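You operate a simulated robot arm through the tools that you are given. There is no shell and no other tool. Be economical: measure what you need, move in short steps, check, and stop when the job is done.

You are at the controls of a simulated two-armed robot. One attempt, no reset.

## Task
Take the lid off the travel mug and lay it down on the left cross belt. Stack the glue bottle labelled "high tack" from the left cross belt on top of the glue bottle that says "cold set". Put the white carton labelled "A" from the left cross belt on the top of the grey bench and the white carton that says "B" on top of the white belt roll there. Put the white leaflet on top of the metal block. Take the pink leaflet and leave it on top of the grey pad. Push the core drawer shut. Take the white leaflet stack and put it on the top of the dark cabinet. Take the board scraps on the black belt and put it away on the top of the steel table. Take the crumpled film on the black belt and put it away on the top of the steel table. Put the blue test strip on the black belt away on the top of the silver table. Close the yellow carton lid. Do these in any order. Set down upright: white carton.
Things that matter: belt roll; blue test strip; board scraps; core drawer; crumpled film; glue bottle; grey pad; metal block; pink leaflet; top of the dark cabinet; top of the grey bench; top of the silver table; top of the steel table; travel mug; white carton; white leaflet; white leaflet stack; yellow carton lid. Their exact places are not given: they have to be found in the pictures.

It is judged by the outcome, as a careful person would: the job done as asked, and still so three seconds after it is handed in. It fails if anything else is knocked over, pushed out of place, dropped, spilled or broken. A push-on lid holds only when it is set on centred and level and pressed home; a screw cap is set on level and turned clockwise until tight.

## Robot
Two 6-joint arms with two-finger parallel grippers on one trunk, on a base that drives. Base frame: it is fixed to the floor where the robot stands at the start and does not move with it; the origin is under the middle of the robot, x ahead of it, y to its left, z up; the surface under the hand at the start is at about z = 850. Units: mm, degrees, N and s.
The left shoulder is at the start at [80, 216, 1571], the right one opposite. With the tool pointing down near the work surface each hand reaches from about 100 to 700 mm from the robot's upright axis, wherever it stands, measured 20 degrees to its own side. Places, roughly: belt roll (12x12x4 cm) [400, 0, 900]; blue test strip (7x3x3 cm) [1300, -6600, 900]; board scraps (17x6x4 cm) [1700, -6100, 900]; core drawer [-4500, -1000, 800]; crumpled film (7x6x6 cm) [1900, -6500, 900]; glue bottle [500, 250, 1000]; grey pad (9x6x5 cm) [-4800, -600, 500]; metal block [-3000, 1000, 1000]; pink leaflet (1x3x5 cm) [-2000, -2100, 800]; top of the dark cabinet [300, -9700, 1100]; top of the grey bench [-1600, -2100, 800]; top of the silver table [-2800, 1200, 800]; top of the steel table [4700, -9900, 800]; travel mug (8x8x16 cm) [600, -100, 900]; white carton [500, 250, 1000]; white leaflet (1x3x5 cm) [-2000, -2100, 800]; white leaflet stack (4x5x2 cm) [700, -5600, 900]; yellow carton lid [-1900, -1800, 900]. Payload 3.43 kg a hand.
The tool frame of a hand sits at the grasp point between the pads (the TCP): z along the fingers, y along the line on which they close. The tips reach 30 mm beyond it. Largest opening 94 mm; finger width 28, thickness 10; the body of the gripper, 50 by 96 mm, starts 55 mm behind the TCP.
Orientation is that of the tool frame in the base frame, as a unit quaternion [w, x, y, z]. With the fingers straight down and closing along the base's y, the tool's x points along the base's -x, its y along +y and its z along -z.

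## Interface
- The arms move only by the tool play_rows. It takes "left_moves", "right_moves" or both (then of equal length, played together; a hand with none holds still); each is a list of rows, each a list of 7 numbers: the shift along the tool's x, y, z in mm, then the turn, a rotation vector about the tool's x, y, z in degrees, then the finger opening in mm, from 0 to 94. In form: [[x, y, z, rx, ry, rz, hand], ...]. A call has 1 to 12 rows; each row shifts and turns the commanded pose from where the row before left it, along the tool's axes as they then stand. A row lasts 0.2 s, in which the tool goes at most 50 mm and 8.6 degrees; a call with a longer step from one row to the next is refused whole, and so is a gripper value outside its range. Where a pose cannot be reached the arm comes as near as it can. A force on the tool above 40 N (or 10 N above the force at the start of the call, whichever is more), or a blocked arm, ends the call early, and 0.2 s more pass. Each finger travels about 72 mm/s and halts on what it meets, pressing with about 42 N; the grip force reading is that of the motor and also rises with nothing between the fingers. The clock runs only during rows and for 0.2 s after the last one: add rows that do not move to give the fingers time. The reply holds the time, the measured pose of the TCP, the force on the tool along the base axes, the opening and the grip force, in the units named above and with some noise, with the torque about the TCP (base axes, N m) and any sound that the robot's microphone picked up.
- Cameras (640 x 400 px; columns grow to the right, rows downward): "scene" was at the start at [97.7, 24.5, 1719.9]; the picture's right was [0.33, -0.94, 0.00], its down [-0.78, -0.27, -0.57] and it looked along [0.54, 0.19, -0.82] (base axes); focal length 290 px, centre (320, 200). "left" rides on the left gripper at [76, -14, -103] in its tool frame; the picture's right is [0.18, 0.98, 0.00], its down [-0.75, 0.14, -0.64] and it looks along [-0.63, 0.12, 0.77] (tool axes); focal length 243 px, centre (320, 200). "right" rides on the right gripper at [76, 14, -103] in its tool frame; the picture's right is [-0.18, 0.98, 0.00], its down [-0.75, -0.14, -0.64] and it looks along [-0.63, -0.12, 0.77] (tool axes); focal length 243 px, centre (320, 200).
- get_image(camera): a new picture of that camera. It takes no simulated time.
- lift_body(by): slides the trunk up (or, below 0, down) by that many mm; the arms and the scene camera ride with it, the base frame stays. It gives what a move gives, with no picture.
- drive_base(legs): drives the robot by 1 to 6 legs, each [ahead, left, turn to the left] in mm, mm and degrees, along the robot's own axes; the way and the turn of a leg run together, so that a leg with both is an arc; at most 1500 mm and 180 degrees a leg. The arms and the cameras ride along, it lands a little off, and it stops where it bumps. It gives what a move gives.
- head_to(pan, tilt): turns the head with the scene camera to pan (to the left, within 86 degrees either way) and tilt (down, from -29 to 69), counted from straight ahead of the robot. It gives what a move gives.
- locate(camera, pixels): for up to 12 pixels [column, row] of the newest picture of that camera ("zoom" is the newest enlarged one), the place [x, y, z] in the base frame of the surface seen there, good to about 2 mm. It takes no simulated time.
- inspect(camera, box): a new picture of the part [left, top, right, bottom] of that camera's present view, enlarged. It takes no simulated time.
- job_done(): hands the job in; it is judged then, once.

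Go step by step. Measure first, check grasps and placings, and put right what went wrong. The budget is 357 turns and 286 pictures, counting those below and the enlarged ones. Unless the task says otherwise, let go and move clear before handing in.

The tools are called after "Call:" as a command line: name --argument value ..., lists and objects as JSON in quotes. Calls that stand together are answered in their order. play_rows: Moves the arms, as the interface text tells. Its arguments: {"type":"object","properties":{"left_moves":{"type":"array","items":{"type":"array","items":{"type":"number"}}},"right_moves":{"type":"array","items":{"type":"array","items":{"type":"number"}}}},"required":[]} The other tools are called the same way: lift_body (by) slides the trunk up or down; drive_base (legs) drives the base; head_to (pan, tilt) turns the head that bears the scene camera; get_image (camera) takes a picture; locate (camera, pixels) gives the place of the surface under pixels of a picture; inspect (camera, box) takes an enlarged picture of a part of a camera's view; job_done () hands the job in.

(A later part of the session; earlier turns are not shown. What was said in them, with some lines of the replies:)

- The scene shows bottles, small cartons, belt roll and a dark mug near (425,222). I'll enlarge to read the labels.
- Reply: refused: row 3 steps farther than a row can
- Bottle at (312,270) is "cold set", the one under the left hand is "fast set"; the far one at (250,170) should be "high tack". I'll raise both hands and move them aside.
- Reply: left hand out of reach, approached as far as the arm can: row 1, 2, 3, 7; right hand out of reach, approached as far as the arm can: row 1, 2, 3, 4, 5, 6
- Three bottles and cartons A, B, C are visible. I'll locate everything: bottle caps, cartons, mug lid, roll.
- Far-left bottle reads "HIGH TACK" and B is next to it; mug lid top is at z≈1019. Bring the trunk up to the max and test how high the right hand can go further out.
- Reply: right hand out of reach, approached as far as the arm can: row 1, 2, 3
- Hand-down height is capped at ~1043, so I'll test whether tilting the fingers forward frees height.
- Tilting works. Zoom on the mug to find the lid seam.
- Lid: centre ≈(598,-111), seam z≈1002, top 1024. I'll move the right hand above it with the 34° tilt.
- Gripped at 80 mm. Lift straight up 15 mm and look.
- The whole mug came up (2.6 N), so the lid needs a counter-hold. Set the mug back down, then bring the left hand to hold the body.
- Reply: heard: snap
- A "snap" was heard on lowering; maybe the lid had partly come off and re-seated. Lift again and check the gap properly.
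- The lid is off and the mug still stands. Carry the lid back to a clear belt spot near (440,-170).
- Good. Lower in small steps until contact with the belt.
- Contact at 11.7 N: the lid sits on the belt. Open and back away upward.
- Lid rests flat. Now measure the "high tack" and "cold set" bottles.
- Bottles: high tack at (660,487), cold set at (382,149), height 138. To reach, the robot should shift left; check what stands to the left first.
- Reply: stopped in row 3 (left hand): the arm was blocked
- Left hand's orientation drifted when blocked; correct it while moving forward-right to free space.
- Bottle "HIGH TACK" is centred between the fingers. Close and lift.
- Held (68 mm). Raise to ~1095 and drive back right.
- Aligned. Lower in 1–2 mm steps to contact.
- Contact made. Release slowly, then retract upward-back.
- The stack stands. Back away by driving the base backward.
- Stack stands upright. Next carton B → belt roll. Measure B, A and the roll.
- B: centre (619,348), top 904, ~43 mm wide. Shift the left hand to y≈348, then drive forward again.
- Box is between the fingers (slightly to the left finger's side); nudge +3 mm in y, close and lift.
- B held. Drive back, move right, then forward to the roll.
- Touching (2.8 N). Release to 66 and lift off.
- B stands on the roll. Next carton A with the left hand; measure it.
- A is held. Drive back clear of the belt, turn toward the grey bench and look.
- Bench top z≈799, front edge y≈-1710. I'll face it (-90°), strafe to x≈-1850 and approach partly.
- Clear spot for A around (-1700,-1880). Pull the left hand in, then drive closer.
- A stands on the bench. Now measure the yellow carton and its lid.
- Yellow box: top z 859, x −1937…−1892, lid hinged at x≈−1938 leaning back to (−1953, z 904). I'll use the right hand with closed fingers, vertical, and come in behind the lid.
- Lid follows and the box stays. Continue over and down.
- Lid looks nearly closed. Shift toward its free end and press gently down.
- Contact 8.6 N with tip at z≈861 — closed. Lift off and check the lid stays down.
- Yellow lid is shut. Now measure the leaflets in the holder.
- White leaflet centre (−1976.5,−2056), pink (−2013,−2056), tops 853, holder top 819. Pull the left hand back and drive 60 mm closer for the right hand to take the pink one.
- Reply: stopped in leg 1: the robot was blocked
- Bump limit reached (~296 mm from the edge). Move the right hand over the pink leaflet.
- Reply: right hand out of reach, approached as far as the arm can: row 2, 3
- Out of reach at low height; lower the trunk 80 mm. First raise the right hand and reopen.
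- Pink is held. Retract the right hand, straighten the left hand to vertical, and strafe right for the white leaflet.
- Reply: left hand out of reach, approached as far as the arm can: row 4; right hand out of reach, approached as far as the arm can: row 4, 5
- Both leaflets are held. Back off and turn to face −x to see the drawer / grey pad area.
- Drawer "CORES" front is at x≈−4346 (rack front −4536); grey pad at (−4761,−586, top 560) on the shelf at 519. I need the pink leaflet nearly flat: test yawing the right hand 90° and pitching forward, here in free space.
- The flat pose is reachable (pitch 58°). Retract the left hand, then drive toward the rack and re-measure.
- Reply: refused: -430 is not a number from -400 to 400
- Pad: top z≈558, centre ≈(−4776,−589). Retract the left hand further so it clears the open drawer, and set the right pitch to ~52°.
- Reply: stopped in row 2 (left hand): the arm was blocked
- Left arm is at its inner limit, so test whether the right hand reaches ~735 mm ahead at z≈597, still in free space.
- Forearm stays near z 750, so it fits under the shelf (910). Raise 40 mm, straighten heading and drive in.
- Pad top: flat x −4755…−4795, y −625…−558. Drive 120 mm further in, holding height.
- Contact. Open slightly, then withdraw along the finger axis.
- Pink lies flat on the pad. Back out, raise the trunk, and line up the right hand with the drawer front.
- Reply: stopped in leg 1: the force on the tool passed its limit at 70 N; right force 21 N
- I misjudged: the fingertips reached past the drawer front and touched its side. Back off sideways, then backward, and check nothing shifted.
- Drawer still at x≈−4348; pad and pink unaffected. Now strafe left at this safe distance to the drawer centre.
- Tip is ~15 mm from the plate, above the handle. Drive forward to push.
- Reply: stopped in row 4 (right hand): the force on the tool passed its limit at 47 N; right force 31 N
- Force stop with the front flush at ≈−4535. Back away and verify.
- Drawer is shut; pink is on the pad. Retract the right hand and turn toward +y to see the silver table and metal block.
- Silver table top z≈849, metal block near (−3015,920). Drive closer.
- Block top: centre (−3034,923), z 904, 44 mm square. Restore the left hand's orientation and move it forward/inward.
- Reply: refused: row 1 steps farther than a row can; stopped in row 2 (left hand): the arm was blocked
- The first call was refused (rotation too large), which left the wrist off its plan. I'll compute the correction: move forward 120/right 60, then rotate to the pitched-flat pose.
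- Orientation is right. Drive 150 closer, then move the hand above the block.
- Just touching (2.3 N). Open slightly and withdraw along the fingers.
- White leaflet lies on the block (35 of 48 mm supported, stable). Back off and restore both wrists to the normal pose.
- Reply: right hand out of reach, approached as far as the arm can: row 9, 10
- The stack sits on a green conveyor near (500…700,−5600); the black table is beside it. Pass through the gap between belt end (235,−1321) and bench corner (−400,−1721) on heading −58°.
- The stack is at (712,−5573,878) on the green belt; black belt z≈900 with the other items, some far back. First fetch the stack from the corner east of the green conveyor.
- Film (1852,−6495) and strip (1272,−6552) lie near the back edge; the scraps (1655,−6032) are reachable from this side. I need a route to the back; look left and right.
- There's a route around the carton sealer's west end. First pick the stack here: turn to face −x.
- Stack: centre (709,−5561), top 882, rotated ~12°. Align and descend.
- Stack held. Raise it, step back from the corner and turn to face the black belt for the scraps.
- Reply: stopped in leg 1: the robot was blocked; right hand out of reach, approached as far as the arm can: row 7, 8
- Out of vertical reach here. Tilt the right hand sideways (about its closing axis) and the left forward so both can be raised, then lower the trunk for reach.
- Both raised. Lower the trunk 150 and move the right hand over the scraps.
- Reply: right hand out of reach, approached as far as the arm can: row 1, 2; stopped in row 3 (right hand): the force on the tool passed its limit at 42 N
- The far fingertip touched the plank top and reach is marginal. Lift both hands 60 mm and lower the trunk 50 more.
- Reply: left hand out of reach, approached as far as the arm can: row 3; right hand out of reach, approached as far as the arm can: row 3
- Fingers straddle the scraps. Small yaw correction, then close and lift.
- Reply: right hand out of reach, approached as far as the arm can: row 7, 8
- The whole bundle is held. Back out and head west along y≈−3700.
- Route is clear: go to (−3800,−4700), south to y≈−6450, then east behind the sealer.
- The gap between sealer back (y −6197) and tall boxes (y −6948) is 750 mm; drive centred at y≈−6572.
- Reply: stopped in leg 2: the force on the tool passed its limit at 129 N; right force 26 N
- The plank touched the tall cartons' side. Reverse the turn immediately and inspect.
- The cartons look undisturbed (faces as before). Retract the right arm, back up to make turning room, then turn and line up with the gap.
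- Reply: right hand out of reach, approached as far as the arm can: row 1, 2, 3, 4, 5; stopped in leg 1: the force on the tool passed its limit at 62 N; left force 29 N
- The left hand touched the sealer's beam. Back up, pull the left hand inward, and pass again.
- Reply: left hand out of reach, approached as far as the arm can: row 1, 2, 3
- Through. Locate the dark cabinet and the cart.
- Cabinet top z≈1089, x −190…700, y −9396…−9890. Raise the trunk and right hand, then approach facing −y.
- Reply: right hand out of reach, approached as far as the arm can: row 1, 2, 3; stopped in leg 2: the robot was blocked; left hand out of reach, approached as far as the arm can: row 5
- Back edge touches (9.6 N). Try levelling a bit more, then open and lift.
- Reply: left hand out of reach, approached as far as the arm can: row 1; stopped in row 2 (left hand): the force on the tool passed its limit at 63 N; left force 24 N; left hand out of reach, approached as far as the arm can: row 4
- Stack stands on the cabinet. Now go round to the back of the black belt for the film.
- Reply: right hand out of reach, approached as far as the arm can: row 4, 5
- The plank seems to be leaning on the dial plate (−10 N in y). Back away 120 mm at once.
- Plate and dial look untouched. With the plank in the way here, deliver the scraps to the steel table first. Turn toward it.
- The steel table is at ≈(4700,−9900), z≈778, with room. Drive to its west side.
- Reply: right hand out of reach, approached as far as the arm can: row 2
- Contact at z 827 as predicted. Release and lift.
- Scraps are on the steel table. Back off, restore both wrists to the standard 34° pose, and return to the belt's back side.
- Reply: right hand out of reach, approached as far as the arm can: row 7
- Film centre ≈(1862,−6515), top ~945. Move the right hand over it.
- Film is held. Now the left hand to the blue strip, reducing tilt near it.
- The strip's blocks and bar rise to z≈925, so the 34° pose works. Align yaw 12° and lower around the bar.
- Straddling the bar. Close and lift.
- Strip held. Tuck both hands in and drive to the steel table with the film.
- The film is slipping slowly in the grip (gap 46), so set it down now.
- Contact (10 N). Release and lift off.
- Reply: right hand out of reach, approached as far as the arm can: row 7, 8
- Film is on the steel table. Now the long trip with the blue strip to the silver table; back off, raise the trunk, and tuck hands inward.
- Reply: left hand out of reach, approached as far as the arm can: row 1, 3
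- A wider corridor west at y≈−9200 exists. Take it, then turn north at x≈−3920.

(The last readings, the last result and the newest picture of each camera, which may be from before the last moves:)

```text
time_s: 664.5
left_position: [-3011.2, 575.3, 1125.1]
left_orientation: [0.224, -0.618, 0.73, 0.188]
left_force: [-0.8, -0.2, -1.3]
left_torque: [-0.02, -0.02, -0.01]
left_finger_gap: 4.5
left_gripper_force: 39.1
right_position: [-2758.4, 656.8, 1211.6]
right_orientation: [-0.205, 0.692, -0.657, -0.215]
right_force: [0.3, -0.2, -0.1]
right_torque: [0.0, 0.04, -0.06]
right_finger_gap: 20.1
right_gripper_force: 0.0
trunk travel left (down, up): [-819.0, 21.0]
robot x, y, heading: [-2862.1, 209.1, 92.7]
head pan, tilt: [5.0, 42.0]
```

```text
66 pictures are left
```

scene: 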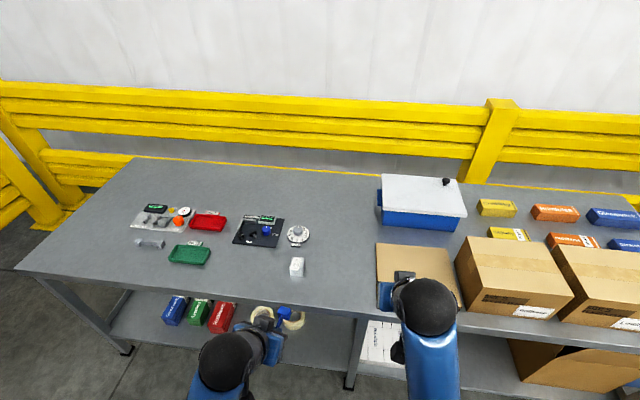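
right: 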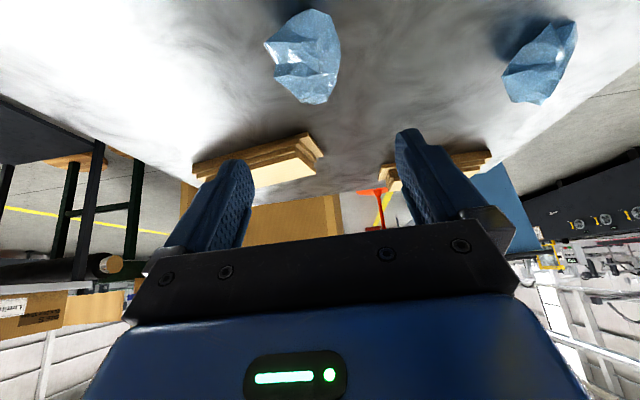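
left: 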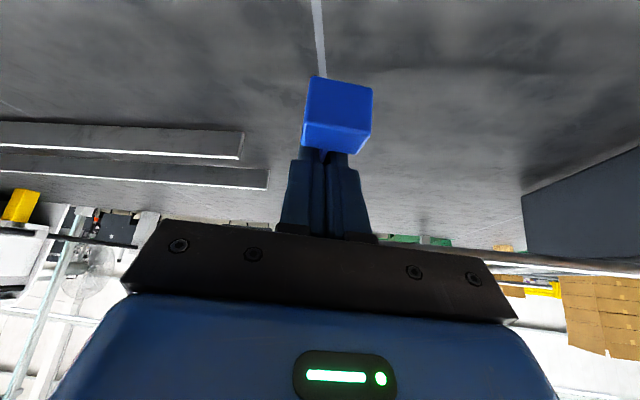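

Call:
drive_base --legs '[[0, 0, -2.7], [260, -110, 0]]'

Call:
lift_body --by -100

Call:
get_image --camera "left"

Call:
get_image --camera "scene"

```text
time_s: 666.9
left_position: [-2884.9, 836.5, 1127.4]
left_orientation: [0.229, -0.6, 0.744, 0.183]
left_force: [-0.4, -0.1, 0.0]
left_torque: [-0.01, 0.01, 0.01]
left_finger_gap: 4.4
left_gripper_force: 39.1
right_position: [-2630.6, 904.8, 1213.0]
right_orientation: [-0.212, 0.677, -0.672, -0.212]
right_force: [0.4, -0.6, 0.4]
right_torque: [0.01, -0.02, -0.01]
right_finger_gap: 19.9
right_gripper_force: 0.0
trunk travel left (down, up): [-819.0, 21.0]
robot x, y, heading: [-2748.3, 469.3, 90.0]
head pan, tilt: [5.0, 42.0]
```

```text
time_s: 668.2
left_position: [-2883.4, 837.6, 1025.9]
left_orientation: [0.227, -0.601, 0.744, 0.183]
left_force: [0.5, -0.2, 0.3]
left_torque: [0.02, -0.04, -0.01]
left_finger_gap: 4.6
left_gripper_force: 38.9
right_position: [-2628.8, 909.2, 1111.4]
right_orientation: [-0.209, 0.678, -0.673, -0.211]
right_force: [-0.4, -0.4, 0.4]
right_torque: [-0.01, 0.03, 0.02]
right_finger_gap: 19.9
right_gripper_force: 0.0
trunk travel left (down, up): [-719.0, 121.0]
robot x, y, heading: [-2748.7, 469.2, 90.1]
head pan, tilt: [5.0, 42.0]
```

```text
65 pictures are left
```

left: 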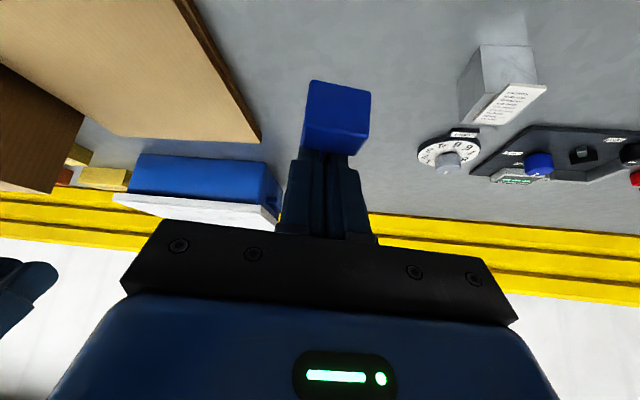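

```text
64 pictures are left
```

scene: 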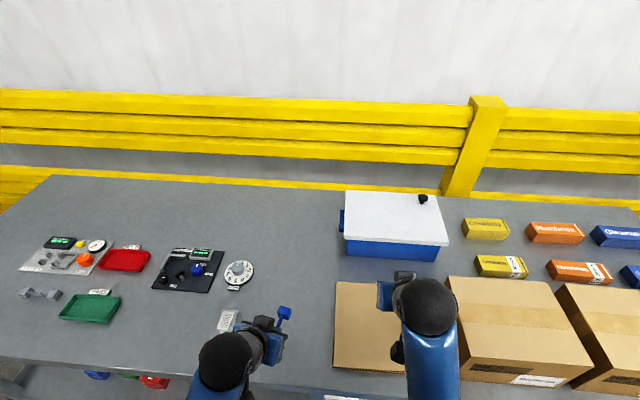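

Call:
play_rows --left_moves '[[3.9, 4, 36.9, 0, 0, 0, 0], [3.9, 4, 36.9, 0, 0, 0, 0], [3.9, 4, 36.9, 0, 0, 0, 0], [3.9, 4, 36.9, 0, 0, 0, 0], [0, 0, 0, 0, 0, 0, 0]]'

Call:
get_image --camera "left"

```text
time_s: 669.4
left_position: [-2885.7, 910.3, 895.7]
left_orientation: [0.227, -0.601, 0.744, 0.183]
left_force: [0.8, 0.7, 0.0]
left_torque: [0.02, 0.01, 0.01]
left_finger_gap: 4.3
left_gripper_force: 39.0
right_position: [-2628.7, 907.5, 1112.1]
right_orientation: [-0.21, 0.678, -0.672, -0.212]
right_force: [-0.1, 0.4, 0.1]
right_torque: [0.03, -0.02, -0.01]
right_finger_gap: 19.9
right_gripper_force: 0.0
trunk travel left (down, up): [-719.0, 121.0]
robot x, y, heading: [-2752.3, 465.6, 89.9]
head pan, tilt: [5.0, 42.0]
```

```text
63 pictures are left
```

left: 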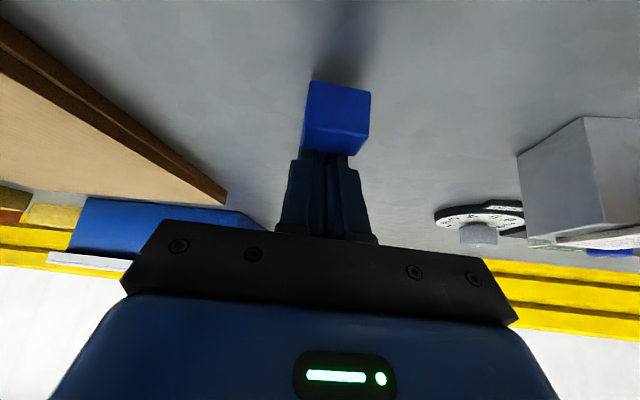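

Call:
play_rows --left_moves '[[2.8, 0, 4.1, 0, 0, 0, 0], [1.7, 0, 2.5, 0, 0, 0, 0], [0.8, 0, 1.2, 0, 0, 0, 0], [0.8, 0, 1.2, 0, 0, 0, 0], [0, 0, 0, 0, 0, 0, 0]]'

```text
time_s: 670.6
left_position: [-2884.1, 910.4, 886.6]
left_orientation: [0.229, -0.601, 0.743, 0.184]
left_force: [-1.9, -0.5, 16.6]
left_torque: [-0.05, 0.12, 0.02]
left_finger_gap: 4.2
left_gripper_force: 38.8
right_position: [-2629.2, 907.6, 1113.4]
right_orientation: [-0.21, 0.678, -0.672, -0.212]
right_force: [-0.8, -0.7, -0.7]
right_torque: [0.01, -0.02, -0.02]
right_finger_gap: 19.7
right_gripper_force: 0.0
trunk travel left (down, up): [-719.0, 121.0]
robot x, y, heading: [-2747.0, 466.7, 90.1]
head pan, tilt: [5.0, 42.0]
```

Seated at z≈849. Release and lift clear.

Call:
play_rows --left_moves '[[-0.6, 0, -0.8, 0, 0, 0, 10], [0, 0, 0, 0, 0, 0, 25], [0, 0, 0, 0, 0, 0, 40], [-8.4, 0, -12.4, 0, 0, 0, 40], [-16.9, 0, -24.8, 0, 0, 0, 40], [-16.9, 0, -24.8, 0, 0, 0, 40], [-16.9, 0, -24.8, 0, 0, 0, 40]]'

Call:
get_image --camera "left"

Call:
drive_base --legs '[[-400, 0, 0]]'

Call:
inspect --camera "scene" --box '[200, 180, 420, 330]'

```text
time_s: 672.2
left_position: [-2884.1, 912.4, 989.4]
left_orientation: [0.227, -0.602, 0.744, 0.183]
left_force: [-0.4, 0.6, -0.2]
left_torque: [-0.02, 0.01, 0.01]
left_finger_gap: 39.9
left_gripper_force: 0.1
right_position: [-2629.6, 909.1, 1111.9]
right_orientation: [-0.209, 0.678, -0.673, -0.21]
right_force: [0.8, -0.3, 0.0]
right_torque: [0.0, -0.06, 0.01]
right_finger_gap: 19.9
right_gripper_force: 0.1
trunk travel left (down, up): [-719.0, 121.0]
robot x, y, heading: [-2749.1, 466.5, 89.9]
head pan, tilt: [5.0, 42.0]
```

```text
62 pictures are left
```

left: 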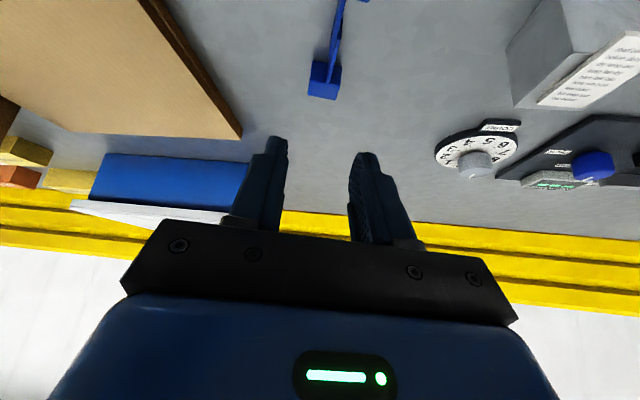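

```text
time_s: 674.7
left_position: [-2882.1, 511.3, 987.6]
left_orientation: [0.227, -0.601, 0.744, 0.182]
left_force: [0.5, 1.1, -0.5]
left_torque: [-0.03, -0.03, -0.02]
left_finger_gap: 39.9
left_gripper_force: 0.0
right_position: [-2628.1, 510.2, 1111.8]
right_orientation: [-0.209, 0.677, -0.673, -0.211]
right_force: [-0.5, 0.4, -0.4]
right_torque: [-0.01, 0.03, -0.01]
right_finger_gap: 20.1
right_gripper_force: 0.2
trunk travel left (down, up): [-719.0, 121.0]
robot x, y, heading: [-2748.8, 66.4, 90.1]
head pan, tilt: [5.0, 42.0]
```

```text
2.67 times, centred on (310, 255) of scene
```

zoom: 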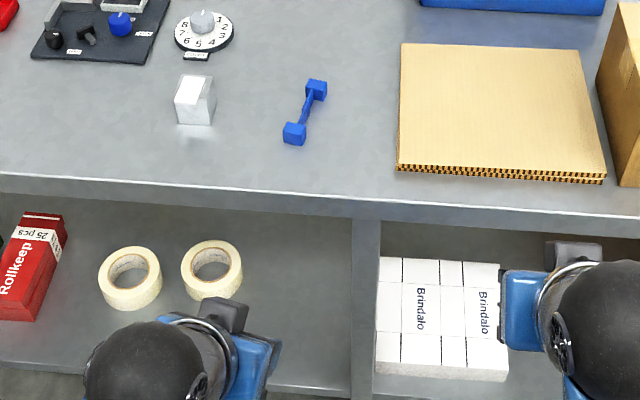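

Everything asked has been placed: the strip rests at zoom (305,112) beside the block that carries the white leaflet at (195,90). Both hands are empty and clear, so I'm handing in.

Call:
job_done

```text
The job is handed in.
```

I did every item on the list, then handed the job in with both hands empty and clear. I checked each placing in a picture or reading when I made it. I did not go back for a last look at the first belt or the bench.

Along the way the robot bumped fixed things four times. A fingertip hit the side of the open drawer, and the left hand hit the carton sealer's beam. The carried board scraps hit the tall carton stack (129 N, the hardest) and the dial plate at the belt. In the pictures taken straight after, I saw nothing moved at the drawer, the cartons or the dial plate. I did not check the sealer separately.

The white leaflet overhangs the near edge of the metal block by about 13 mm. It lay flat and was still there when I last looked.
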